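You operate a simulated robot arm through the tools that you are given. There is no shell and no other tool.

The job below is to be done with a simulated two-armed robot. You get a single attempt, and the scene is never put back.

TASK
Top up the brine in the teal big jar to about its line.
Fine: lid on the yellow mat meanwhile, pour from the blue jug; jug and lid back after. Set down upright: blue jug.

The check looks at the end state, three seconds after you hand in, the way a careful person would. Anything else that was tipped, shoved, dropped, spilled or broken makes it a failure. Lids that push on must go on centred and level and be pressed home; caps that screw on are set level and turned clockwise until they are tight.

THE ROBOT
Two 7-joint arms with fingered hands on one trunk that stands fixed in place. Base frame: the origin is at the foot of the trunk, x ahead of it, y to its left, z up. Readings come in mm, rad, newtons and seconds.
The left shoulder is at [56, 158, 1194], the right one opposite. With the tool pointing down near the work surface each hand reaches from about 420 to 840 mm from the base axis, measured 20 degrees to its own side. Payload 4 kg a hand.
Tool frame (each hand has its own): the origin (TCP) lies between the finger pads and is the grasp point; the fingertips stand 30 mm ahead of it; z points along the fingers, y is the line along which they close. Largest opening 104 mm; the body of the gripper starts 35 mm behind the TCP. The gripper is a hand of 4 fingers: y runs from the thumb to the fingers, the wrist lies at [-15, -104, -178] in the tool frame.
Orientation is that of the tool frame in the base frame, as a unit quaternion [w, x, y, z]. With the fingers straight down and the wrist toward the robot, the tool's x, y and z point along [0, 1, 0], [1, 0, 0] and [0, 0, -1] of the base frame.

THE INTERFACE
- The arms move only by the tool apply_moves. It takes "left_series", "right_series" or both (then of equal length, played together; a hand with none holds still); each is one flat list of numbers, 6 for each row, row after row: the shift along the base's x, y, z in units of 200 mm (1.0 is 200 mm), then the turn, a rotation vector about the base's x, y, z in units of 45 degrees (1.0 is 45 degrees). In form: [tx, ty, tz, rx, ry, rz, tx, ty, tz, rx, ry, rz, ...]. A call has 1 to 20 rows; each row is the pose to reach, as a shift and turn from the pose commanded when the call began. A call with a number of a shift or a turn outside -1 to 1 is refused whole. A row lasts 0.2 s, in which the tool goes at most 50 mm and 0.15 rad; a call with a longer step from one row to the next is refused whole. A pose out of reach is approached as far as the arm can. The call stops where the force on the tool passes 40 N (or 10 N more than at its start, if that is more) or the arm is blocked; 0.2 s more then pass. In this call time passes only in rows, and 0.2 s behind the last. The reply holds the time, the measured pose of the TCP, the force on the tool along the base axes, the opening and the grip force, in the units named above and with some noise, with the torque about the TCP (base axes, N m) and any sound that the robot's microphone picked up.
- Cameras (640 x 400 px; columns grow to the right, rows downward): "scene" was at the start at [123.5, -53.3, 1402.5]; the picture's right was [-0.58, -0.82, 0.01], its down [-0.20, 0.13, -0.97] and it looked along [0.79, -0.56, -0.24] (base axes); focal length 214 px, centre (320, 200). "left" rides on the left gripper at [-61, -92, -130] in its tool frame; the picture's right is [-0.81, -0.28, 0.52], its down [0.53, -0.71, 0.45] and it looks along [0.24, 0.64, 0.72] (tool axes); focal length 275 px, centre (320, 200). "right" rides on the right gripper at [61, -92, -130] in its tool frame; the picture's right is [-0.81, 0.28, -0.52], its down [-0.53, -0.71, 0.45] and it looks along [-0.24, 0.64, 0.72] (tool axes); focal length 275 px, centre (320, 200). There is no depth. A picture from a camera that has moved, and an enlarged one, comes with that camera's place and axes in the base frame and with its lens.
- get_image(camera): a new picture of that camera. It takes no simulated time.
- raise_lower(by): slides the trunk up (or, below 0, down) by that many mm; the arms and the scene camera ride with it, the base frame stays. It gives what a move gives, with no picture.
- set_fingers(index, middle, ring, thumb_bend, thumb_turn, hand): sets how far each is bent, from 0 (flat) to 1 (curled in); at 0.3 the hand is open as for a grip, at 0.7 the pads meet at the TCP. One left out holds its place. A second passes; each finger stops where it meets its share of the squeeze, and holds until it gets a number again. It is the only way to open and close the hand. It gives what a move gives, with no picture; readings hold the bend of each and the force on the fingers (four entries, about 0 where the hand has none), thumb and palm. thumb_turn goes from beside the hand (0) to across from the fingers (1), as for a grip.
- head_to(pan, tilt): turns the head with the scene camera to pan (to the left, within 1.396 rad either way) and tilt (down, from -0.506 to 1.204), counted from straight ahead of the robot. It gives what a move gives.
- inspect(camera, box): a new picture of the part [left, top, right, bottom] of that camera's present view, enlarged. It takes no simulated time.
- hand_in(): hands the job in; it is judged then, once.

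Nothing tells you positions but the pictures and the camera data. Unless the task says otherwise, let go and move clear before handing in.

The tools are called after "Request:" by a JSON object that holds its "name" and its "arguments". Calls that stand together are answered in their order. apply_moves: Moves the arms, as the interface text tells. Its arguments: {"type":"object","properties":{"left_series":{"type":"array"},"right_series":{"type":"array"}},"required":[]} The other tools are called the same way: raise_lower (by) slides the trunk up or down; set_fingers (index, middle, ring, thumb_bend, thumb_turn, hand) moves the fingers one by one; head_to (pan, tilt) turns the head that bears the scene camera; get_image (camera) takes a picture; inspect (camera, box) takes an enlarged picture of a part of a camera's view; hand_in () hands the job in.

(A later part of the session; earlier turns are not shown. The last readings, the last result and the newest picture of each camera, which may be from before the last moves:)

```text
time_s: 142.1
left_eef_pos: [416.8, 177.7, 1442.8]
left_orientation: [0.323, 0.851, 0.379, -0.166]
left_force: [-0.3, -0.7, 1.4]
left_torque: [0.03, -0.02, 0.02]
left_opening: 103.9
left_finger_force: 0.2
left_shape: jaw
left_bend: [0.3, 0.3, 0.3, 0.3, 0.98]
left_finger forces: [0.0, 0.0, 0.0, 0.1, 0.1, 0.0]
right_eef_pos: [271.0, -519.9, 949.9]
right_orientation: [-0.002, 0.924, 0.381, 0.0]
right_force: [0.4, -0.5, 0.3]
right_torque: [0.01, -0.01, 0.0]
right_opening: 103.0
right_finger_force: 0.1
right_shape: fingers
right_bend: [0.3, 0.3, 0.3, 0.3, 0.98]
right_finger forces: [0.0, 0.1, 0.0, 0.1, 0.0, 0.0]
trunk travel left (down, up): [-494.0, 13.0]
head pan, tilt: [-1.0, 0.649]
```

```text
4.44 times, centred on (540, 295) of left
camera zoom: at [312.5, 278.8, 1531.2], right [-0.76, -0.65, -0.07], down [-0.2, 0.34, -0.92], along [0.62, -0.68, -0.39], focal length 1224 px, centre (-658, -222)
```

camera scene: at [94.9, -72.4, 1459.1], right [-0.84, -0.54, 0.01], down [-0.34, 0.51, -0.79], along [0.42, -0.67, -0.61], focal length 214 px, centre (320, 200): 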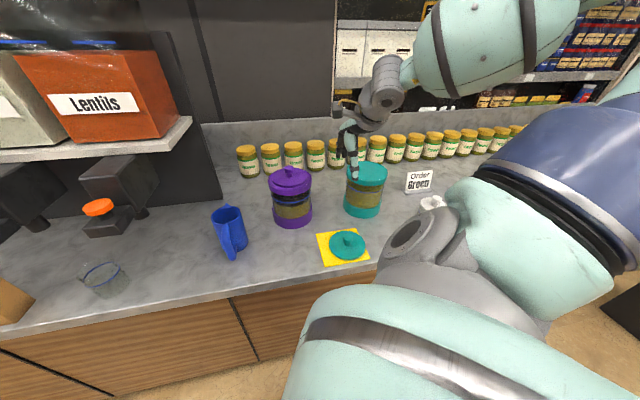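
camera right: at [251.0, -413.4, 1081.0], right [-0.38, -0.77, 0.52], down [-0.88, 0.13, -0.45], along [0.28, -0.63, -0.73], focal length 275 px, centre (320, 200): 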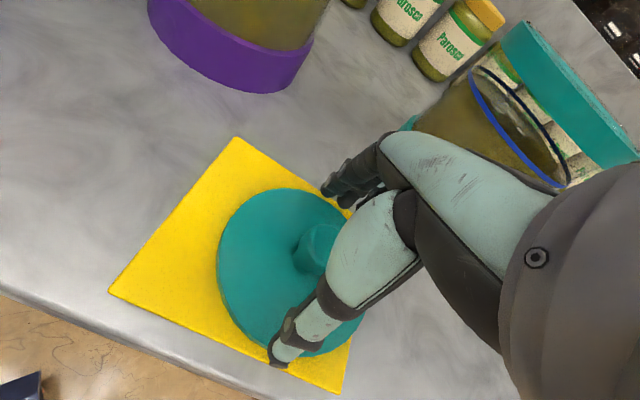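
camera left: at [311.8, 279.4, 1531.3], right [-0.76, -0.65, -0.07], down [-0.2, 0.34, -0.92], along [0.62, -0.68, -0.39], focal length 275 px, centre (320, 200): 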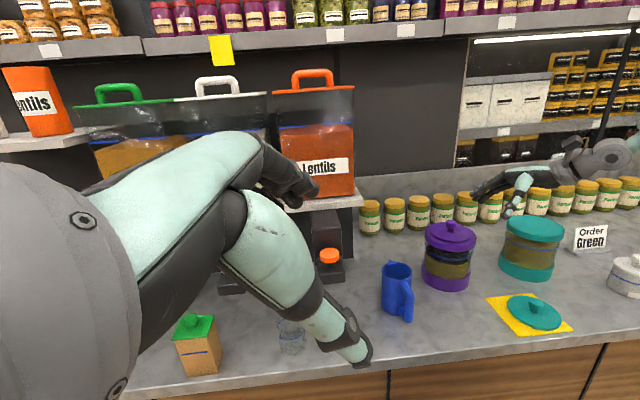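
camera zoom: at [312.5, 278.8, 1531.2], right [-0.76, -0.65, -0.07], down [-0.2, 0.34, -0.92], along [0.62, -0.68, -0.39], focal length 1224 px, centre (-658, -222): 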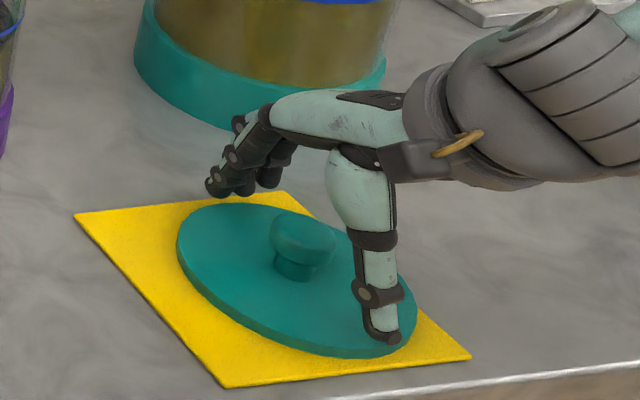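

The knob is well placed between thumb and fingers. Closing with a gentle grip this time.

Request:
{"name": "set_fingers", "arguments": {"hand": "right", "index": 0.55, "middle": 0.55, "ring": 0.55, "thumb_bend": 0.53}}

Request:
{"name": "set_fingers", "arguments": {"hand": "right", "index": 0.72, "middle": 0.72, "ring": 0.68, "thumb_bend": 0.71}}

Request:
{"name": "inspect", "arguments": {"camera": "left", "box": [490, 250, 590, 340]}}

Request:
{"name": "inspect", "arguments": {"camera": "scene", "box": [310, 190, 390, 270]}}

```text
time_s: 143.1
left_eef_pos: [416.7, 178.4, 1441.7]
left_orientation: [0.324, 0.851, 0.379, -0.167]
left_force: [-0.1, -0.1, -0.1]
left_torque: [0.0, -0.02, 0.0]
left_opening: 104.0
left_finger_force: 0.0
left_shape: jaw
left_bend: [0.3, 0.3, 0.3, 0.3, 0.98]
left_finger forces: [0.1, 0.0, 0.1, 0.0, 0.0, 0.0]
right_eef_pos: [271.3, -520.2, 949.6]
right_orientation: [-0.002, 0.924, 0.382, -0.001]
right_force: [0.4, -0.2, -0.2]
right_torque: [0.01, -0.03, 0.0]
right_opening: 42.0
right_finger_force: 0.0
right_shape: fingers
right_bend: [0.55, 0.55, 0.55, 0.53, 1.0]
right_finger forces: [0.0, 0.0, 0.0, 0.0, 0.0, 0.1]
trunk travel left (down, up): [-494.0, 13.0]
head pan, tilt: [-1.0, 0.649]
```

```text
time_s: 144.1
left_eef_pos: [416.6, 179.2, 1441.9]
left_orientation: [0.324, 0.85, 0.38, -0.167]
left_force: [0.5, -0.2, 0.6]
left_torque: [0.03, 0.0, 0.05]
left_opening: 104.1
left_finger_force: 0.2
left_shape: jaw
left_bend: [0.3, 0.3, 0.3, 0.3, 0.98]
left_finger forces: [0.1, 0.0, 0.1, 0.1, 0.0, 0.0]
right_eef_pos: [271.7, -520.8, 951.0]
right_orientation: [-0.002, 0.924, 0.381, -0.001]
right_force: [0.8, -1.1, 0.9]
right_torque: [-0.02, 0.03, 0.01]
right_opening: 25.2
right_finger_force: 13.7
right_shape: fingers
right_bend: [0.62, 0.65, 0.68, 0.59, 1.0]
right_finger forces: [7.5, 6.9, 0.0, 0.1, 13.0, 0.1]
trunk travel left (down, up): [-494.0, 13.0]
head pan, tilt: [-1.0, 0.649]
```

```text
4.44 times, centred on (540, 295) of left
camera zoom: at [313.4, 279.7, 1530.9], right [-0.76, -0.65, -0.07], down [-0.21, 0.34, -0.92], along [0.62, -0.68, -0.39], focal length 1224 px, centre (-658, -222)
```

zoom: 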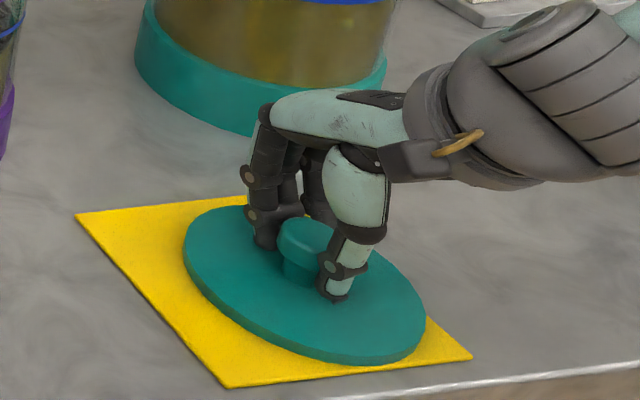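

```text
5.00 times, centred on (350, 230) of scene
camera zoom: at [95.1, -72.4, 1459.0], right [-0.84, -0.54, 0.01], down [-0.34, 0.51, -0.79], along [0.42, -0.67, -0.61], focal length 1072 px, centre (170, 50)
```

zoom: 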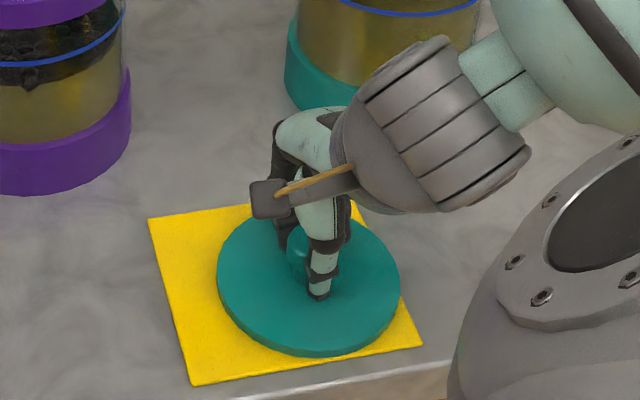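

Good grip at 13 N with no thumb twist. Lifting the lid slowly.

Request:
{"name": "apply_moves", "arguments": {"right_series": [0, 0, 0.03, 0, 0, 0, 0, 0, 0.08, 0, 0, 0, 0, 0, 0.2, 0, 0, 0, 0, 0, 0.38, 0, 0, 0, 0, 0, 0.58, 0, 0, 0, 0, 0, 0.78, 0, 0, 0, 0, 0, 0.95, 0, 0, 0, 0, 0, 1.0, 0, 0, 0]}}

Request:
{"name": "get_image", "arguments": {"camera": "right"}}

Request:
{"name": "inspect", "arguments": {"camera": "left", "box": [480, 170, 600, 290]}}

Request:
{"name": "inspect", "arguments": {"camera": "scene", "box": [300, 120, 420, 240]}}

```text
time_s: 145.9
left_eef_pos: [416.3, 179.8, 1442.0]
left_orientation: [0.323, 0.851, 0.379, -0.167]
left_force: [0.1, -0.1, -1.3]
left_torque: [-0.03, -0.02, -0.02]
left_opening: 104.1
left_finger_force: 0.0
left_shape: jaw
left_bend: [0.3, 0.3, 0.3, 0.3, 0.98]
left_finger forces: [0.0, 0.0, 0.0, 0.1, 0.1, 0.1]
right_eef_pos: [272.3, -519.0, 1148.3]
right_orientation: [0.0, 0.924, 0.381, 0.001]
right_force: [-0.3, -0.4, 0.2]
right_torque: [0.02, 0.02, 0.02]
right_opening: 24.9
right_finger_force: 13.2
right_shape: fingers
right_bend: [0.62, 0.65, 0.68, 0.59, 1.0]
right_finger forces: [7.2, 6.3, 0.0, 0.1, 13.1, 0.1]
trunk travel left (down, up): [-494.0, 13.0]
head pan, tilt: [-1.0, 0.649]
```

```text
taken
camera right: at [251.0, -412.0, 1279.7], right [-0.38, -0.77, 0.52], down [-0.88, 0.13, -0.45], along [0.28, -0.63, -0.73], focal length 275 px, centre (320, 200)
```

right: 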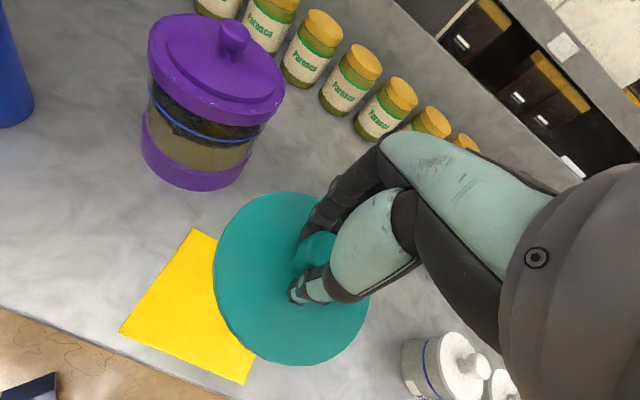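

```text
3.33 times, centred on (540, 230) of left
camera zoom: at [313.4, 279.5, 1530.9], right [-0.76, -0.65, -0.07], down [-0.21, 0.34, -0.92], along [0.62, -0.68, -0.39], focal length 918 px, centre (-413, 100)
```

zoom: 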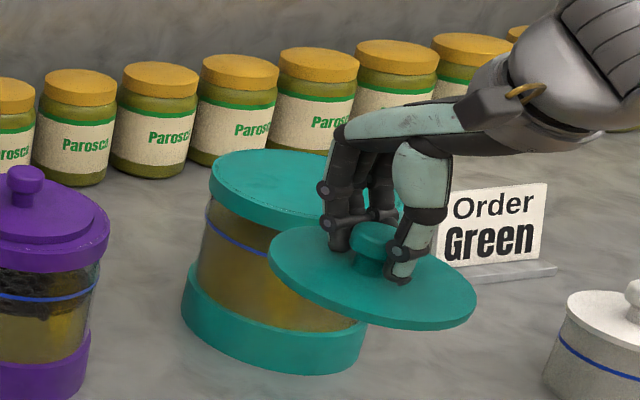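

```text
3.33 times, centred on (360, 180) of scene
camera zoom: at [95.0, -72.6, 1459.0], right [-0.84, -0.54, 0.01], down [-0.34, 0.51, -0.79], along [0.42, -0.67, -0.61], focal length 715 px, centre (187, 267)
```

zoom: 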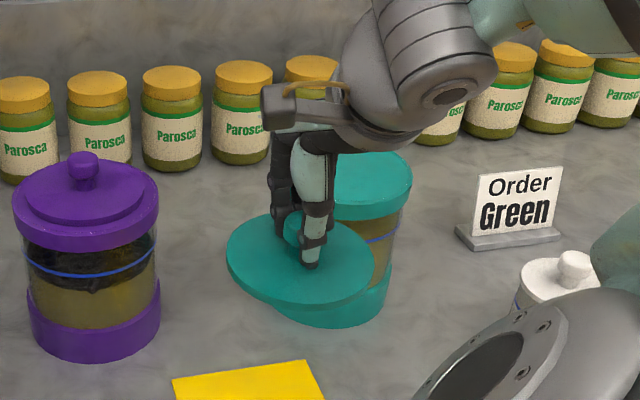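

The lid hangs level and nearly centred under the hand. I'll carry it up and over to the jar.

Request:
{"name": "apply_moves", "arguments": {"right_series": [0.03, -0.12, 0.1, 0, 0, 0, 0.06, -0.28, 0.18, 0, 0, 0, 0.1, -0.46, 0.22, 0, 0, 0, 0.14, -0.64, 0.22, 0, 0, 0, 0.18, -0.82, 0.22, 0, 0, 0, 0.22, -0.98, 0.22, 0, 0, 0]}}

Request:
{"name": "apply_moves", "arguments": {"right_series": [0.005, -0.05, 0, 0, 0, 0, 0.012, -0.1, 0, 0, 0, 0]}}

Request:
{"name": "get_image", "arguments": {"camera": "right"}}

Request:
{"name": "inspect", "arguments": {"camera": "left", "box": [480, 170, 600, 290]}}

Request:
{"name": "inspect", "arguments": {"camera": "scene", "box": [310, 100, 430, 230]}}

```text
time_s: 147.3
left_eef_pos: [417.0, 176.0, 1441.2]
left_orientation: [0.323, 0.851, 0.38, -0.166]
left_force: [0.5, -0.2, 1.1]
left_torque: [0.05, -0.01, 0.0]
left_opening: 104.2
left_finger_force: 0.0
left_shape: jaw
left_bend: [0.3, 0.3, 0.3, 0.3, 0.98]
left_finger forces: [0.0, 0.0, 0.0, 0.1, 0.0, 0.0]
right_eef_pos: [315.9, -718.9, 1194.6]
right_orientation: [-0.002, 0.924, 0.382, -0.001]
right_force: [-0.4, 0.4, -1.0]
right_torque: [0.01, 0.04, 0.0]
right_opening: 25.1
right_finger_force: 13.1
right_shape: fingers
right_bend: [0.62, 0.65, 0.68, 0.59, 1.0]
right_finger forces: [7.4, 6.4, 0.0, 0.0, 13.2, 0.0]
trunk travel left (down, up): [-494.0, 13.0]
head pan, tilt: [-1.0, 0.649]
```

```text
time_s: 147.9
left_eef_pos: [417.6, 177.7, 1440.8]
left_orientation: [0.322, 0.851, 0.38, -0.167]
left_force: [0.4, -0.2, -0.3]
left_torque: [0.03, -0.01, -0.02]
left_opening: 104.3
left_finger_force: 0.0
left_shape: jaw
left_bend: [0.3, 0.3, 0.3, 0.3, 0.98]
left_finger forces: [0.0, 0.0, 0.0, 0.0, 0.0, 0.0]
right_eef_pos: [318.6, -737.7, 1193.7]
right_orientation: [-0.001, 0.924, 0.381, 0.001]
right_force: [-0.1, 0.5, -0.7]
right_torque: [0.0, 0.07, 0.01]
right_opening: 25.0
right_finger_force: 13.5
right_shape: fingers
right_bend: [0.62, 0.65, 0.68, 0.59, 1.0]
right_finger forces: [7.4, 6.4, 0.0, 0.0, 13.1, 0.0]
trunk travel left (down, up): [-494.0, 13.0]
head pan, tilt: [-1.0, 0.649]
```

```text
taken
camera right: at [298.0, -630.9, 1324.0], right [-0.38, -0.77, 0.52], down [-0.88, 0.13, -0.45], along [0.28, -0.63, -0.73], focal length 275 px, centre (320, 200)
```

right: 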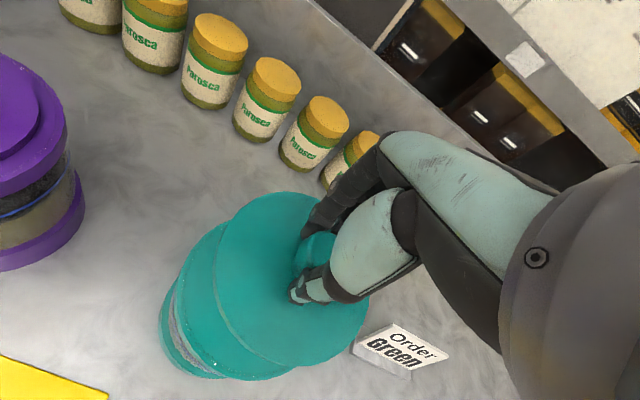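

```text
3.33 times, centred on (540, 230) of left
camera zoom: at [313.9, 278.1, 1531.1], right [-0.76, -0.65, -0.07], down [-0.21, 0.34, -0.92], along [0.62, -0.68, -0.39], focal length 918 px, centre (-413, 100)
```

zoom: 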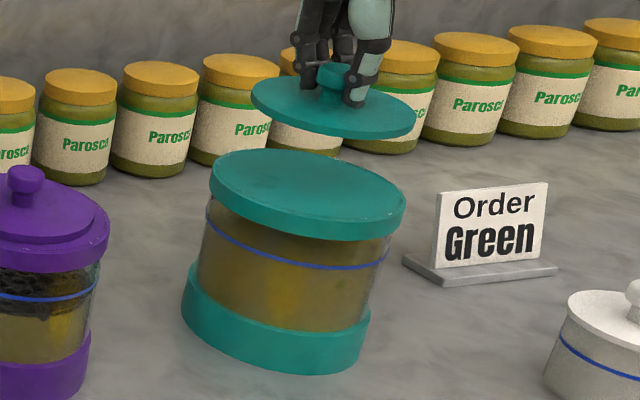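

```text
3.08 times, centred on (370, 165) of scene
camera zoom: at [95.6, -73.9, 1458.9], right [-0.84, -0.54, 0.01], down [-0.34, 0.51, -0.79], along [0.42, -0.67, -0.61], focal length 660 px, centre (166, 308)
```

zoom: 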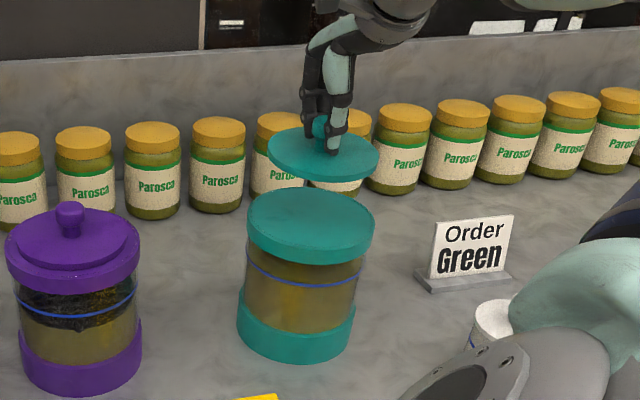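

The lid is within about 3 mm of the jar's axis. I'll correct that and lower to just above the collar.

Request:
{"name": "apply_moves", "arguments": {"right_series": [0.003, 0.006, -0.1, 0, 0, 0, 0.006, 0.0135, -0.2, 0, 0, 0, 0.006, 0.0135, -0.27, 0, 0, 0, 0.006, 0.0135, -0.31, 0, 0, 0]}}

Request:
{"name": "inspect", "arguments": {"camera": "left", "box": [490, 190, 590, 270]}}

Request:
{"name": "inspect", "arguments": {"camera": "scene", "box": [320, 130, 400, 220]}}

Request:
{"name": "get_image", "arguments": {"camera": "right"}}

```text
time_s: 148.9
left_eef_pos: [417.1, 179.0, 1441.0]
left_orientation: [0.323, 0.851, 0.379, -0.167]
left_force: [-0.2, 0.2, -0.4]
left_torque: [-0.01, 0.01, 0.0]
left_opening: 104.0
left_finger_force: 0.1
left_shape: jaw
left_bend: [0.3, 0.3, 0.3, 0.3, 0.98]
left_finger forces: [0.0, 0.0, 0.0, 0.0, 0.0, 0.0]
right_eef_pos: [317.9, -734.2, 1132.0]
right_orientation: [-0.001, 0.925, 0.381, 0.001]
right_force: [-0.1, -0.1, -0.3]
right_torque: [0.01, 0.01, 0.03]
right_opening: 24.8
right_finger_force: 13.3
right_shape: fingers
right_bend: [0.62, 0.65, 0.68, 0.59, 1.0]
right_finger forces: [7.4, 6.4, 0.0, 0.1, 13.1, 0.1]
trunk travel left (down, up): [-494.0, 13.0]
head pan, tilt: [-1.0, 0.649]
```

```text
5.00 times, centred on (540, 230) of left
camera zoom: at [313.1, 279.4, 1531.0], right [-0.76, -0.65, -0.07], down [-0.2, 0.34, -0.92], along [0.62, -0.68, -0.39], focal length 1376 px, centre (-780, 50)
```

zoom: 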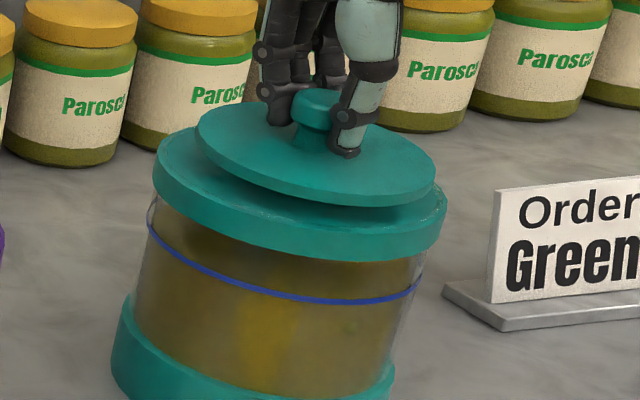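

```text
4.44 times, centred on (360, 175) of scene
camera zoom: at [94.9, -72.7, 1459.0], right [-0.84, -0.54, 0.01], down [-0.34, 0.51, -0.79], along [0.42, -0.67, -0.61], focal length 953 px, centre (142, 311)
```

zoom: 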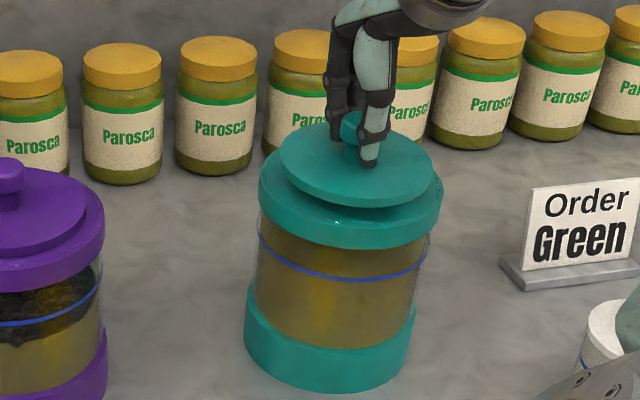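

```text
taken
camera right: at [297.1, -627.0, 1262.6], right [-0.38, -0.77, 0.52], down [-0.88, 0.13, -0.46], along [0.28, -0.63, -0.73], focal length 275 px, centre (320, 200)
```

right: 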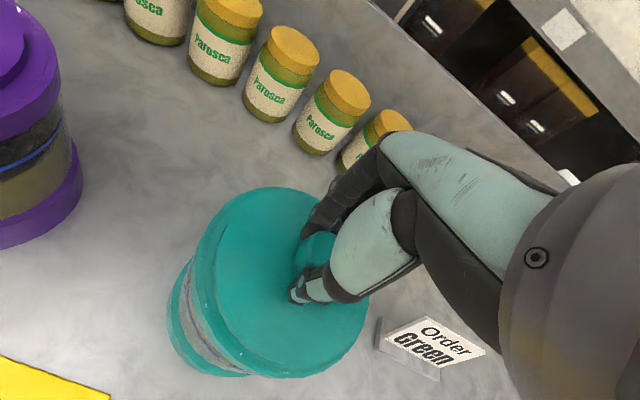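

The lid hovers ~12 mm above the collar, and comparing disc and collar edges it sits about 5 mm toward -x. I'll correct that and lower a bit more before seating.

Request:
{"name": "apply_moves", "arguments": {"right_series": [0.012, 0.003, 0, 0, 0, 0, 0.025, 0.005, -0.015, 0, 0, 0, 0.025, 0.005, -0.035, 0, 0, 0]}}

Request:
{"name": "inspect", "arguments": {"camera": "left", "box": [490, 190, 590, 270]}}

Request:
{"name": "inspect", "arguments": {"camera": "scene", "box": [320, 130, 400, 220]}}

```text
time_s: 149.7
left_eef_pos: [416.5, 178.8, 1441.2]
left_orientation: [0.324, 0.85, 0.379, -0.167]
left_force: [0.3, -0.9, 0.4]
left_torque: [0.01, 0.04, 0.02]
left_opening: 103.8
left_finger_force: 0.1
left_shape: jaw
left_bend: [0.3, 0.3, 0.3, 0.3, 0.98]
left_finger forces: [0.1, 0.0, 0.0, 0.0, 0.0, 0.1]
right_eef_pos: [323.5, -733.2, 1126.4]
right_orientation: [-0.001, 0.925, 0.381, 0.0]
right_force: [-0.4, 0.0, 0.3]
right_torque: [-0.02, 0.03, -0.02]
right_opening: 25.1
right_finger_force: 13.5
right_shape: fingers
right_bend: [0.62, 0.65, 0.68, 0.59, 1.0]
right_finger forces: [7.4, 6.4, 0.1, 0.0, 13.1, 0.1]
trunk travel left (down, up): [-494.0, 13.0]
head pan, tilt: [-1.0, 0.649]
```

```text
5.00 times, centred on (540, 230) of left
camera zoom: at [313.3, 279.3, 1531.0], right [-0.76, -0.65, -0.07], down [-0.2, 0.34, -0.92], along [0.62, -0.68, -0.39], focal length 1376 px, centre (-780, 50)
```

zoom: 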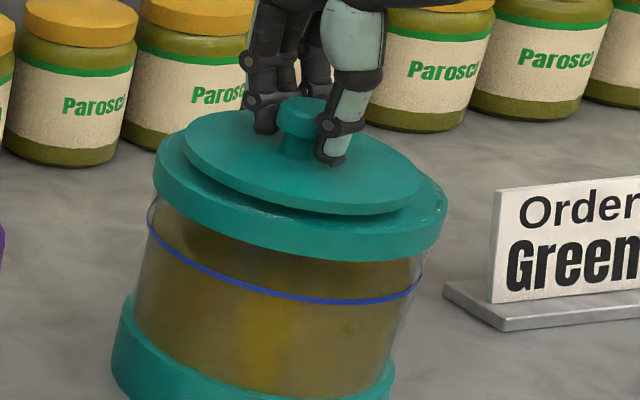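

```text
4.44 times, centred on (360, 175) of scene
camera zoom: at [95.1, -72.8, 1459.0], right [-0.84, -0.54, 0.01], down [-0.34, 0.51, -0.79], along [0.42, -0.67, -0.61], focal length 953 px, centre (142, 311)
```

zoom: 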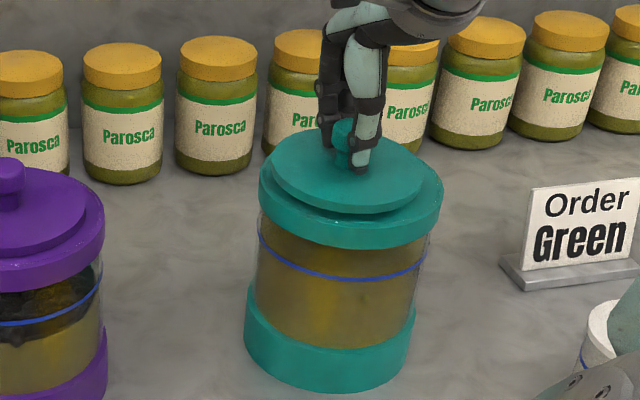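

Now the disc and collar look concentric in both views within 1–2 mm. Lowering slowly to contact.

Request:
{"name": "apply_moves", "arguments": {"right_series": [-0.005, -0.002, -0.015, 0, 0, 0, -0.007, -0.003, -0.028, 0, 0, 0]}}

Request:
{"name": "apply_moves", "arguments": {"right_series": [0, 0, -0.008, 0, 0, 0, 0, 0, -0.015, 0, 0, 0]}}

Request:
{"name": "inspect", "arguments": {"camera": "left", "box": [490, 190, 590, 270]}}

Request:
{"name": "inspect", "arguments": {"camera": "scene", "box": [320, 130, 400, 220]}}

```text
time_s: 150.3
left_eef_pos: [417.0, 179.2, 1441.6]
left_orientation: [0.323, 0.851, 0.379, -0.167]
left_force: [0.7, -0.2, 0.4]
left_torque: [0.0, -0.03, -0.01]
left_opening: 104.1
left_finger_force: 0.1
left_shape: jaw
left_bend: [0.3, 0.3, 0.3, 0.3, 0.98]
left_finger forces: [0.0, 0.0, 0.1, 0.0, 0.0, 0.0]
right_eef_pos: [322.8, -734.3, 1119.0]
right_orientation: [-0.001, 0.925, 0.38, 0.0]
right_force: [0.7, -0.1, -0.4]
right_torque: [0.0, -0.01, -0.02]
right_opening: 25.2
right_finger_force: 13.3
right_shape: fingers
right_bend: [0.62, 0.65, 0.68, 0.59, 1.0]
right_finger forces: [7.3, 6.3, 0.0, 0.1, 13.1, 0.1]
trunk travel left (down, up): [-494.0, 13.0]
head pan, tilt: [-1.0, 0.649]
```

```text
time_s: 150.9
left_eef_pos: [417.5, 178.2, 1441.1]
left_orientation: [0.324, 0.85, 0.38, -0.167]
left_force: [0.0, 0.1, -0.2]
left_torque: [-0.02, 0.0, 0.03]
left_opening: 103.8
left_finger_force: 0.0
left_shape: jaw
left_bend: [0.3, 0.3, 0.3, 0.3, 0.98]
left_finger forces: [0.0, 0.0, 0.0, 0.0, 0.0, 0.0]
right_eef_pos: [324.0, -733.2, 1116.2]
right_orientation: [0.001, 0.925, 0.381, 0.0]
right_force: [0.0, 0.1, 2.2]
right_torque: [0.02, 0.05, 0.02]
right_opening: 25.2
right_finger_force: 13.0
right_shape: fingers
right_bend: [0.62, 0.65, 0.68, 0.59, 1.0]
right_finger forces: [7.2, 6.5, 0.0, 0.0, 12.7, 0.0]
trunk travel left (down, up): [-494.0, 13.0]
head pan, tilt: [-1.0, 0.649]
```

```text
5.00 times, centred on (540, 230) of left
camera zoom: at [313.3, 279.8, 1530.9], right [-0.76, -0.65, -0.07], down [-0.21, 0.34, -0.92], along [0.62, -0.68, -0.39], focal length 1376 px, centre (-780, 50)
```

zoom: 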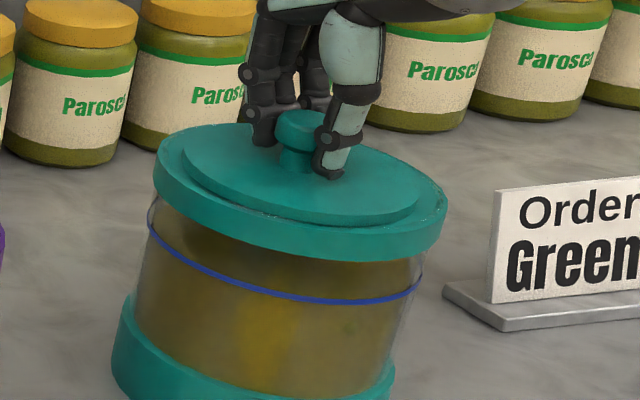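

```text
4.44 times, centred on (360, 175) of scene
camera zoom: at [95.1, -72.3, 1459.1], right [-0.84, -0.54, 0.01], down [-0.34, 0.51, -0.79], along [0.42, -0.67, -0.61], focal length 953 px, centre (142, 311)
```

zoom: 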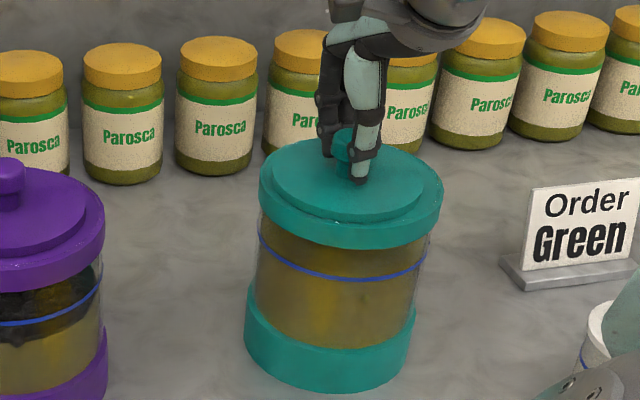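

The lid touches the collar with 2 N. Before releasing, I'll zoom to check how concentric it is.

Request:
{"name": "inspect", "arguments": {"camera": "scene", "box": [340, 155, 384, 190]}}

Request:
{"name": "inspect", "arguments": {"camera": "left", "box": [505, 205, 575, 250]}}

Request:
{"name": "inspect", "arguments": {"camera": "right", "box": [180, 170, 400, 400]}}

```text
11.43 times, centred on (362, 172) of scene
camera zoom: at [95.1, -72.3, 1459.1], right [-0.84, -0.54, 0.01], down [-0.34, 0.51, -0.79], along [0.42, -0.67, -0.61], focal length 2451 px, centre (-160, 514)
```

zoom: 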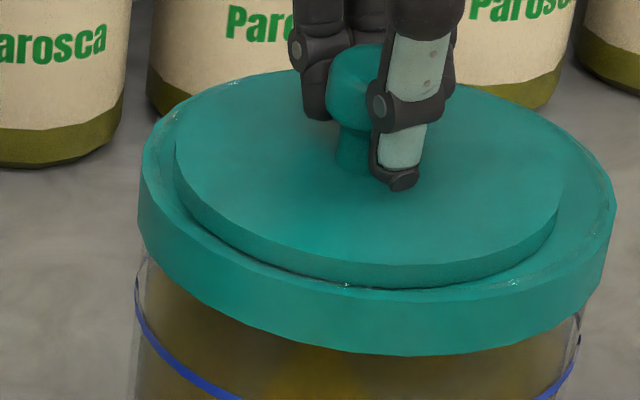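

```text
8.89 times, centred on (540, 228) of left
camera zoom: at [313.3, 279.8, 1530.9], right [-0.76, -0.65, -0.07], down [-0.21, 0.34, -0.92], along [0.62, -0.68, -0.39], focal length 2447 px, centre (-1636, -44)
```

zoom: 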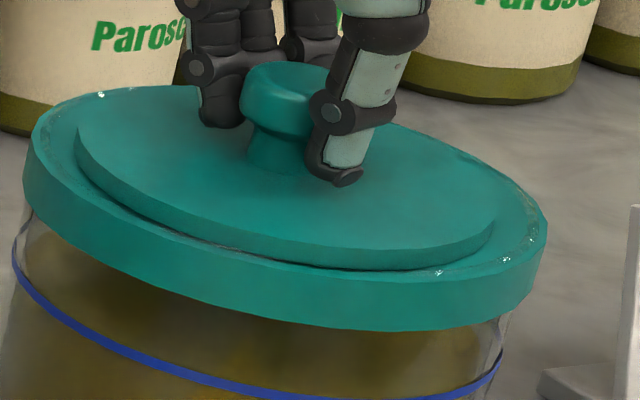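

```text
1.74 times, centred on (290, 285) of right
camera zoom: at [301.9, -626.2, 1246.8], right [-0.38, -0.77, 0.52], down [-0.88, 0.13, -0.46], along [0.28, -0.63, -0.72], focal length 479 px, centre (372, 52)
```

zoom: 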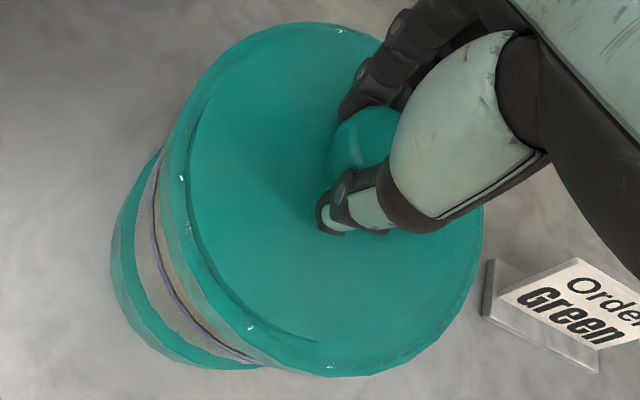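

Looking at the ring's visible margins, the lid sits about 13 mm too near the robot because the knob is off-centre in my grip. I'll lift slightly, shift by (+2, -13) mm, and lower again.

Request:
{"name": "apply_moves", "arguments": {"right_series": [0, 0, 0.02, 0, 0, 0, 0, -0.01, 0.04, 0, 0, 0, 0.005, -0.035, 0.04, 0, 0, 0, 0.008, -0.065, 0.04, 0, 0, 0, 0.008, -0.065, 0.025, 0, 0, 0]}}

Request:
{"name": "inspect", "arguments": {"camera": "scene", "box": [340, 155, 384, 190]}}

Request:
{"name": "inspect", "arguments": {"camera": "left", "box": [505, 205, 575, 250]}}

Request:
{"name": "inspect", "arguments": {"camera": "right", "box": [180, 170, 400, 400]}}

```text
time_s: 152.1
left_eef_pos: [416.9, 179.3, 1442.2]
left_orientation: [0.323, 0.85, 0.38, -0.166]
left_force: [-0.4, -1.5, -0.3]
left_torque: [0.01, 0.03, 0.02]
left_opening: 103.8
left_finger_force: 0.0
left_shape: jaw
left_bend: [0.3, 0.3, 0.3, 0.3, 0.98]
left_finger forces: [0.0, 0.1, 0.0, 0.0, 0.0, 0.0]
right_eef_pos: [323.0, -747.0, 1123.0]
right_orientation: [0.0, 0.925, 0.381, 0.0]
right_force: [0.3, -0.5, -0.8]
right_torque: [0.07, -0.02, 0.01]
right_opening: 25.0
right_finger_force: 13.3
right_shape: fingers
right_bend: [0.62, 0.65, 0.68, 0.59, 1.0]
right_finger forces: [7.5, 6.4, 0.0, 0.0, 13.1, 0.0]
trunk travel left (down, up): [-494.0, 13.0]
head pan, tilt: [-1.0, 0.649]
```

```text
11.43 times, centred on (362, 172) of scene
camera zoom: at [95.0, -72.3, 1459.1], right [-0.84, -0.54, 0.01], down [-0.34, 0.51, -0.79], along [0.42, -0.67, -0.61], focal length 2451 px, centre (-160, 514)
```

zoom: 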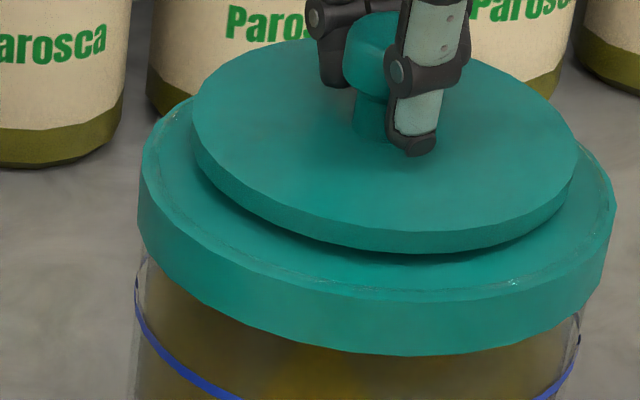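

```text
8.89 times, centred on (540, 228) of left
camera zoom: at [313.2, 279.7, 1530.9], right [-0.76, -0.65, -0.07], down [-0.2, 0.34, -0.92], along [0.62, -0.68, -0.39], focal length 2447 px, centre (-1636, -44)
```

zoom: 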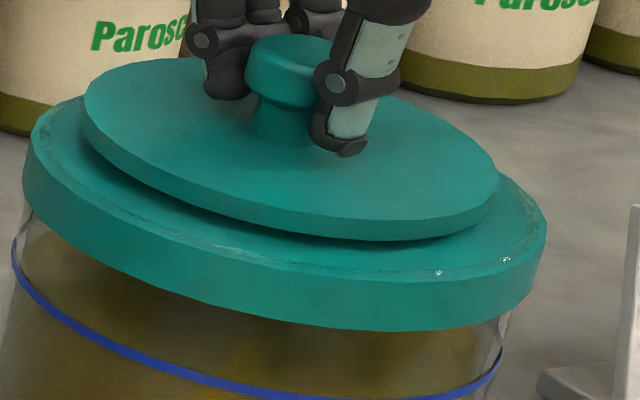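

```text
1.74 times, centred on (290, 285) of right
camera zoom: at [302.9, -639.3, 1252.3], right [-0.38, -0.77, 0.52], down [-0.88, 0.13, -0.46], along [0.28, -0.63, -0.72], focal length 479 px, centre (372, 52)
```

zoom: 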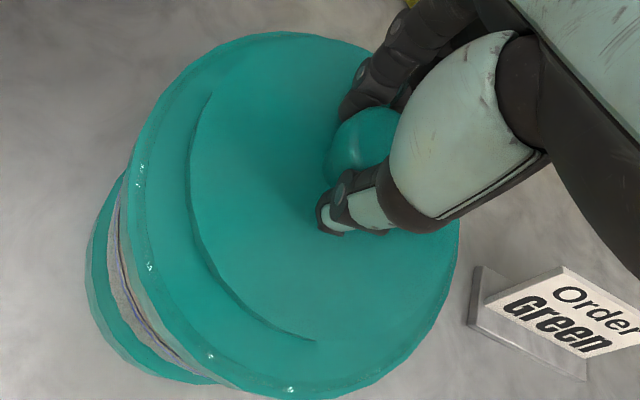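

With this shift, the margins in all three views match a centred lid to within about 1–2 mm. Lowering to contact again.

Request:
{"name": "apply_moves", "arguments": {"right_series": [0, 0, -0.012, 0, 0, 0, 0, 0, -0.024, 0, 0, 0]}}

Request:
{"name": "apply_moves", "arguments": {"right_series": [0, 0, -0.007, 0, 0, 0, 0, 0, -0.014, 0, 0, 0]}}

Request:
{"name": "inspect", "arguments": {"camera": "scene", "box": [340, 155, 384, 190]}}

Request:
{"name": "inspect", "arguments": {"camera": "left", "box": [505, 205, 575, 250]}}

```text
time_s: 152.7
left_eef_pos: [417.4, 179.1, 1441.8]
left_orientation: [0.325, 0.85, 0.379, -0.167]
left_force: [1.0, 0.0, 0.4]
left_torque: [0.0, 0.05, 0.0]
left_opening: 103.9
left_finger_force: 0.0
left_shape: jaw
left_bend: [0.3, 0.3, 0.3, 0.3, 0.98]
left_finger forces: [0.0, 0.0, 0.0, 0.0, 0.0, 0.0]
right_eef_pos: [324.1, -746.8, 1116.4]
right_orientation: [0.001, 0.924, 0.382, 0.0]
right_force: [0.0, -0.8, 0.2]
right_torque: [0.03, 0.05, -0.03]
right_opening: 24.7
right_finger_force: 13.5
right_shape: fingers
right_bend: [0.62, 0.65, 0.68, 0.59, 1.0]
right_finger forces: [7.4, 6.3, 0.0, 0.1, 12.9, 0.0]
trunk travel left (down, up): [-494.0, 13.0]
head pan, tilt: [-1.0, 0.649]
```

```text
time_s: 153.3
left_eef_pos: [417.5, 179.3, 1440.9]
left_orientation: [0.324, 0.851, 0.379, -0.167]
left_force: [0.4, -0.5, -0.9]
left_torque: [-0.01, 0.01, -0.01]
left_opening: 103.9
left_finger_force: 0.1
left_shape: jaw
left_bend: [0.3, 0.3, 0.3, 0.3, 0.98]
left_finger forces: [0.1, 0.0, 0.0, 0.1, 0.0, 0.0]
right_eef_pos: [324.4, -747.0, 1114.8]
right_orientation: [0.001, 0.925, 0.381, 0.0]
right_force: [1.1, -1.3, 5.2]
right_torque: [0.09, 0.07, 0.02]
right_opening: 24.9
right_finger_force: 13.7
right_shape: fingers
right_bend: [0.62, 0.65, 0.68, 0.6, 1.0]
right_finger forces: [8.0, 7.0, 0.0, 0.0, 12.7, 0.0]
trunk travel left (down, up): [-494.0, 13.0]
head pan, tilt: [-1.0, 0.649]
```

```text
11.43 times, centred on (362, 172) of scene
camera zoom: at [94.7, -71.6, 1459.2], right [-0.84, -0.54, 0.01], down [-0.34, 0.51, -0.79], along [0.42, -0.67, -0.61], focal length 2451 px, centre (-160, 514)
```

zoom: 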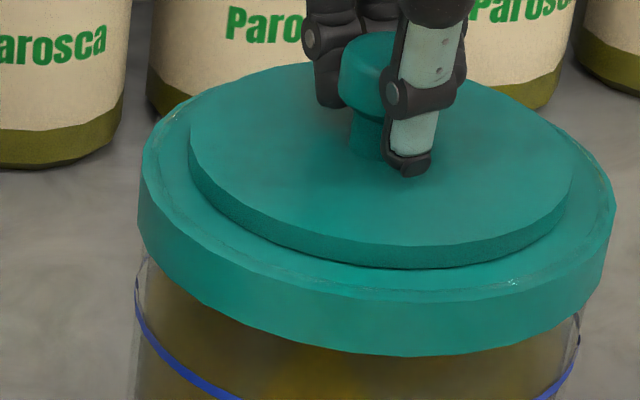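

```text
8.89 times, centred on (540, 228) of left
camera zoom: at [313.0, 280.5, 1530.8], right [-0.76, -0.65, -0.07], down [-0.2, 0.34, -0.92], along [0.62, -0.68, -0.39], focal length 2447 px, centre (-1636, -44)
```

zoom: 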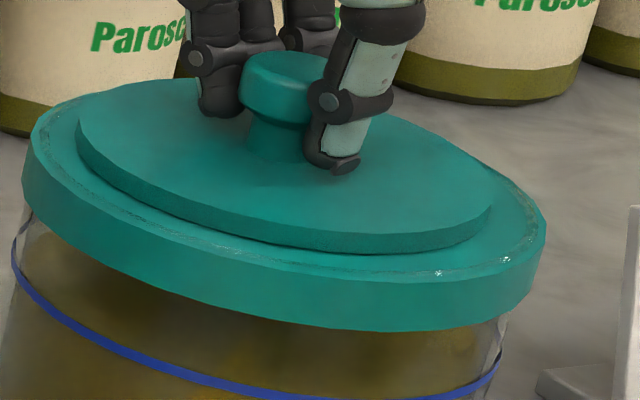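

The lid now looks centred and level, with an even ring all round. I'll press it down firmly while holding the knob to be sure it's home.

Request:
{"name": "apply_moves", "arguments": {"right_series": [0, 0, -0.01, 0, 0, 0, 0, 0, -0.02, 0, 0, 0, 0, 0, -0.03, 0, 0, 0]}}

Request:
{"name": "inspect", "arguments": {"camera": "scene", "box": [340, 155, 384, 190]}}

```text
time_s: 154.1
left_eef_pos: [416.4, 181.4, 1443.3]
left_orientation: [0.324, 0.85, 0.38, -0.166]
left_force: [0.3, 0.0, 0.6]
left_torque: [-0.01, 0.02, 0.0]
left_opening: 103.9
left_finger_force: 0.1
left_shape: jaw
left_bend: [0.3, 0.3, 0.3, 0.3, 0.98]
left_finger forces: [0.0, 0.0, 0.0, 0.0, 0.0, 0.0]
right_eef_pos: [324.7, -745.3, 1112.7]
right_orientation: [0.004, 0.925, 0.381, 0.002]
right_force: [1.8, -6.1, 22.0]
right_torque: [-0.1, -0.01, 0.02]
right_opening: 24.6
right_finger_force: 16.7
right_shape: fingers
right_bend: [0.71, 0.64, 0.68, 0.6, 1.0]
right_finger forces: [9.7, 11.1, 0.0, 0.0, 12.8, 0.0]
trunk travel left (down, up): [-494.0, 13.0]
head pan, tilt: [-1.0, 0.649]
```

```text
11.43 times, centred on (362, 172) of scene
camera zoom: at [93.8, -70.2, 1459.4], right [-0.84, -0.54, 0.01], down [-0.34, 0.51, -0.79], along [0.42, -0.67, -0.61], focal length 2451 px, centre (-160, 514)
```

zoom: 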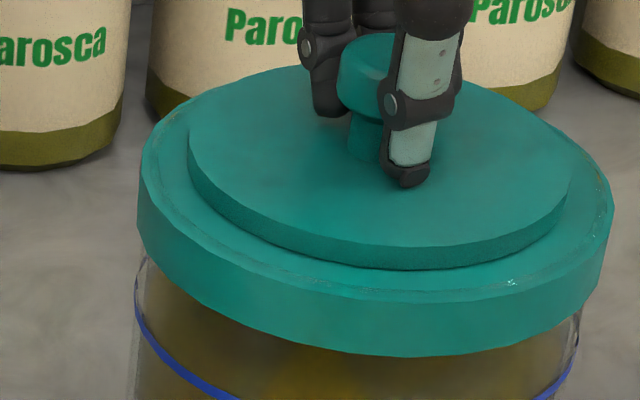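

22 N of press and the lid is unchanged, flat on its seat. I'll relax the push to about 1–2 N, then release the fingers in very small steps so nothing drags.

Request:
{"name": "apply_moves", "arguments": {"right_series": [0, 0, 0.015, 0, 0, 0, 0, 0, 0.032, 0, 0, 0]}}

Request:
{"name": "set_fingers", "arguments": {"hand": "right", "index": 0.68, "middle": 0.68, "ring": 0.64, "thumb_bend": 0.65}}

Request:
{"name": "set_fingers", "arguments": {"hand": "right", "index": 0.62, "middle": 0.62, "ring": 0.58, "thumb_bend": 0.58}}

Request:
{"name": "inspect", "arguments": {"camera": "scene", "box": [340, 155, 384, 190]}}

Request:
{"name": "inspect", "arguments": {"camera": "left", "box": [505, 205, 575, 250]}}

```text
time_s: 154.7
left_eef_pos: [416.7, 179.0, 1441.2]
left_orientation: [0.324, 0.851, 0.379, -0.168]
left_force: [-0.1, 0.5, 0.1]
left_torque: [0.01, 0.01, 0.01]
left_opening: 103.8
left_finger_force: 0.0
left_shape: jaw
left_bend: [0.3, 0.3, 0.3, 0.3, 0.98]
left_finger forces: [0.1, 0.1, 0.0, 0.0, 0.0, 0.0]
right_eef_pos: [322.6, -745.3, 1113.0]
right_orientation: [-0.003, 0.925, 0.38, -0.001]
right_force: [0.2, -0.2, 6.2]
right_torque: [-0.05, -0.03, 0.03]
right_opening: 25.0
right_finger_force: 15.3
right_shape: fingers
right_bend: [0.71, 0.64, 0.68, 0.6, 1.0]
right_finger forces: [8.2, 8.1, 0.1, 0.0, 13.6, 0.1]
trunk travel left (down, up): [-494.0, 13.0]
head pan, tilt: [-1.0, 0.649]
```

```text
time_s: 155.7
left_eef_pos: [417.5, 178.8, 1441.0]
left_orientation: [0.324, 0.851, 0.379, -0.167]
left_force: [-1.1, 0.3, 0.4]
left_torque: [0.01, 0.06, 0.0]
left_opening: 103.8
left_finger_force: 0.1
left_shape: jaw
left_bend: [0.3, 0.3, 0.3, 0.3, 0.98]
left_finger forces: [0.1, 0.1, 0.0, 0.1, 0.0, 0.1]
right_eef_pos: [323.3, -746.2, 1114.2]
right_orientation: [0.0, 0.925, 0.381, -0.001]
right_force: [0.1, 0.0, -0.6]
right_torque: [-0.04, -0.03, 0.0]
right_opening: 25.9
right_finger_force: 6.8
right_shape: fingers
right_bend: [0.64, 0.65, 0.64, 0.58, 1.0]
right_finger forces: [3.8, 3.4, 0.0, 0.0, 6.3, 0.0]
trunk travel left (down, up): [-494.0, 13.0]
head pan, tilt: [-1.0, 0.649]
```

```text
time_s: 156.7
left_eef_pos: [416.7, 179.7, 1440.8]
left_orientation: [0.324, 0.85, 0.38, -0.167]
left_force: [-0.8, -0.3, 0.6]
left_torque: [-0.01, -0.03, -0.01]
left_opening: 103.9
left_finger_force: 0.1
left_shape: jaw
left_bend: [0.3, 0.3, 0.3, 0.3, 0.98]
left_finger forces: [0.0, 0.1, 0.0, 0.1, 0.0, 0.0]
right_eef_pos: [324.1, -745.9, 1113.8]
right_orientation: [0.0, 0.924, 0.382, 0.0]
right_force: [-0.1, 0.4, -0.1]
right_torque: [-0.01, -0.02, 0.01]
right_opening: 28.8
right_finger_force: 0.5
right_shape: fingers
right_bend: [0.62, 0.62, 0.57, 0.56, 1.0]
right_finger forces: [0.5, 0.1, 0.1, 0.0, 0.4, 0.1]
trunk travel left (down, up): [-494.0, 13.0]
head pan, tilt: [-1.0, 0.649]
```

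```text
11.43 times, centred on (362, 172) of scene
camera zoom: at [95.0, -72.5, 1459.0], right [-0.84, -0.54, 0.01], down [-0.34, 0.51, -0.79], along [0.42, -0.67, -0.61], focal length 2451 px, centre (-160, 514)
```

zoom: 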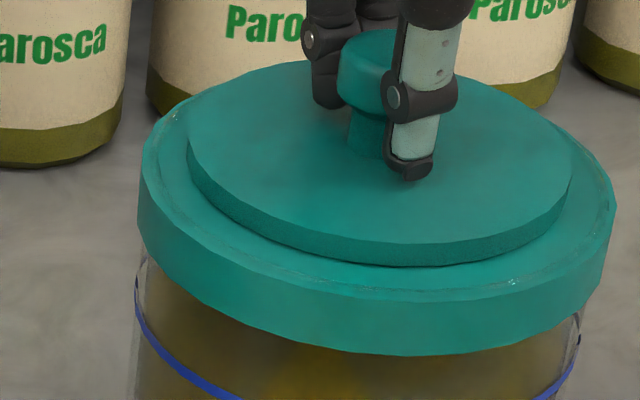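

```text
8.89 times, centred on (540, 228) of left
camera zoom: at [313.2, 279.6, 1530.9], right [-0.76, -0.65, -0.07], down [-0.2, 0.34, -0.92], along [0.62, -0.68, -0.39], focal length 2447 px, centre (-1636, -44)
```

zoom: 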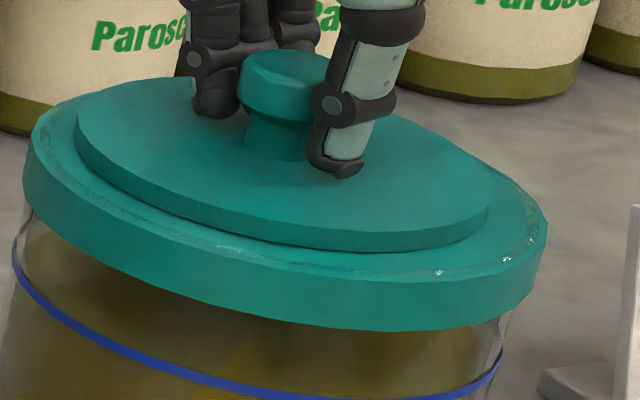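

The grip is released and the lid stayed put. I'll open slightly more, rise a little so the tips don't drag on the lid, then open fully and clear.

Request:
{"name": "set_fingers", "arguments": {"hand": "right", "index": 0.56, "middle": 0.56, "ring": 0.54, "thumb_bend": 0.51}}

Request:
{"name": "apply_moves", "arguments": {"right_series": [0, 0, 0.015, 0, 0, 0, 0, 0, 0.03, 0, 0, 0, 0, 0, 0.045, 0, 0, 0]}}

Request:
{"name": "set_fingers", "arguments": {"hand": "right", "index": 0.35, "middle": 0.35, "ring": 0.35, "thumb_bend": 0.33}}

Request:
{"name": "apply_moves", "arguments": {"right_series": [0, 0, 0.08, 0, 0, 0, 0, 0, 0.2, 0, 0, 0, 0, 0, 0.4, 0, 0, 0, 0, 0, 0.6, 0, 0, 0, 0, 0, 0.8, 0, 0, 0]}}

Request:
{"name": "inspect", "arguments": {"camera": "scene", "box": [335, 145, 395, 215]}}

Request:
{"name": "inspect", "arguments": {"camera": "left", "box": [500, 190, 580, 290]}}

Request:
{"name": "get_image", "arguments": {"camera": "right"}}

```text
time_s: 157.7
left_eef_pos: [416.5, 178.7, 1441.9]
left_orientation: [0.324, 0.85, 0.379, -0.168]
left_force: [0.5, -1.3, -0.1]
left_torque: [-0.02, 0.01, -0.03]
left_opening: 103.9
left_finger_force: 0.0
left_shape: jaw
left_bend: [0.3, 0.3, 0.3, 0.3, 0.98]
left_finger forces: [0.0, 0.0, 0.0, 0.0, 0.0, 0.1]
right_eef_pos: [324.4, -745.7, 1114.0]
right_orientation: [0.0, 0.924, 0.382, 0.0]
right_force: [0.2, 0.4, -0.1]
right_torque: [-0.01, -0.05, -0.01]
right_opening: 42.4
right_finger_force: 0.0
right_shape: fingers
right_bend: [0.56, 0.56, 0.54, 0.51, 1.0]
right_finger forces: [0.0, 0.1, 0.1, 0.0, 0.0, 0.1]
trunk travel left (down, up): [-494.0, 13.0]
head pan, tilt: [-1.0, 0.649]
```

```text
time_s: 158.5
left_eef_pos: [417.2, 178.8, 1441.2]
left_orientation: [0.324, 0.85, 0.379, -0.166]
left_force: [0.3, -0.1, -0.5]
left_torque: [0.04, -0.02, -0.03]
left_opening: 104.0
left_finger_force: 0.0
left_shape: jaw
left_bend: [0.3, 0.3, 0.3, 0.3, 0.98]
left_finger forces: [0.0, 0.1, 0.0, 0.0, 0.0, 0.1]
right_eef_pos: [323.1, -746.3, 1122.8]
right_orientation: [-0.002, 0.925, 0.38, -0.001]
right_force: [0.2, -0.5, 0.0]
right_torque: [-0.01, -0.02, -0.01]
right_opening: 42.4
right_finger_force: 0.0
right_shape: fingers
right_bend: [0.56, 0.56, 0.54, 0.51, 1.0]
right_finger forces: [0.0, 0.0, 0.1, 0.0, 0.0, 0.1]
trunk travel left (down, up): [-494.0, 13.0]
head pan, tilt: [-1.0, 0.649]
```

```text
time_s: 159.5
left_eef_pos: [416.7, 178.6, 1442.1]
left_orientation: [0.324, 0.85, 0.38, -0.167]
left_force: [0.0, -0.8, 0.5]
left_torque: [0.0, 0.05, -0.03]
left_opening: 103.9
left_finger_force: 0.1
left_shape: jaw
left_bend: [0.3, 0.3, 0.3, 0.3, 0.98]
left_finger forces: [0.0, 0.0, 0.0, 0.1, 0.0, 0.0]
right_eef_pos: [323.6, -746.4, 1123.0]
right_orientation: [0.0, 0.924, 0.381, 0.0]
right_force: [-0.6, 0.1, 0.6]
right_torque: [-0.01, 0.01, 0.0]
right_opening: 92.7
right_finger_force: 0.2
right_shape: fingers
right_bend: [0.35, 0.35, 0.35, 0.33, 0.98]
right_finger forces: [0.1, 0.0, 0.0, 0.0, 0.1, 0.0]
trunk travel left (down, up): [-494.0, 13.0]
head pan, tilt: [-1.0, 0.649]
```

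```text
time_s: 160.7
left_eef_pos: [417.1, 180.0, 1441.8]
left_orientation: [0.323, 0.851, 0.38, -0.167]
left_force: [-1.4, 0.7, 0.4]
left_torque: [-0.02, -0.01, -0.03]
left_opening: 103.7
left_finger_force: 0.0
left_shape: jaw
left_bend: [0.3, 0.3, 0.3, 0.3, 0.98]
left_finger forces: [0.0, 0.0, 0.0, 0.0, 0.0, 0.0]
right_eef_pos: [322.9, -744.7, 1282.0]
right_orientation: [0.0, 0.924, 0.382, 0.0]
right_force: [0.2, -0.1, -0.2]
right_torque: [-0.01, -0.02, 0.02]
right_opening: 92.7
right_finger_force: 0.1
right_shape: fingers
right_bend: [0.35, 0.35, 0.35, 0.33, 0.98]
right_finger forces: [0.0, 0.0, 0.0, 0.0, 0.1, 0.0]
trunk travel left (down, up): [-494.0, 13.0]
head pan, tilt: [-1.0, 0.649]
```

```text
5.71 times, centred on (365, 180) of scene
camera zoom: at [94.8, -71.9, 1459.1], right [-0.84, -0.54, 0.01], down [-0.34, 0.51, -0.79], along [0.42, -0.67, -0.61], focal length 1226 px, centre (63, 314)
```

zoom: 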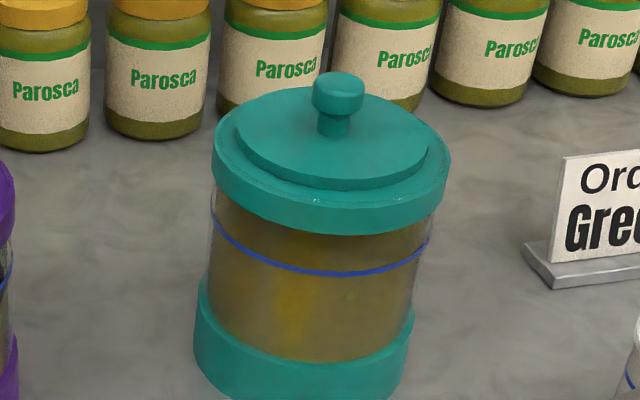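

```text
4.00 times, centred on (540, 240) of left
camera zoom: at [313.0, 280.2, 1530.9], right [-0.76, -0.65, -0.07], down [-0.2, 0.34, -0.92], along [0.62, -0.68, -0.39], focal length 1101 px, centre (-560, 40)
```

zoom: 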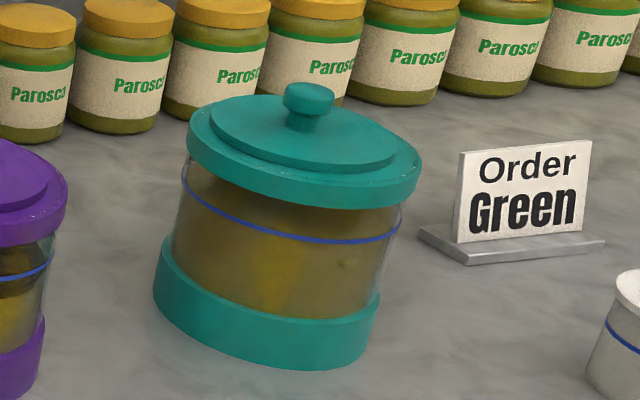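

```text
taken
camera right: at [302.7, -637.9, 1412.7], right [-0.38, -0.77, 0.52], down [-0.88, 0.13, -0.45], along [0.28, -0.63, -0.73], focal length 275 px, centre (320, 200)
```

right: 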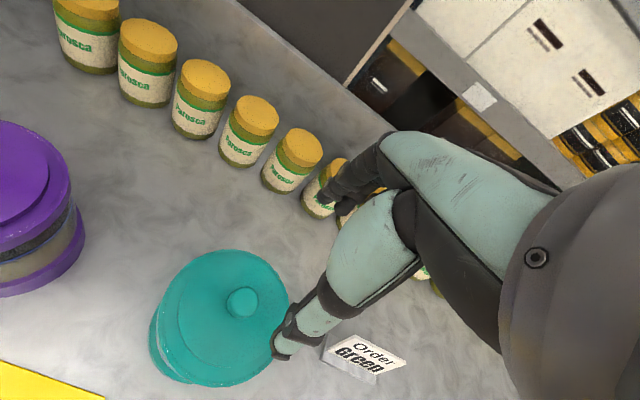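

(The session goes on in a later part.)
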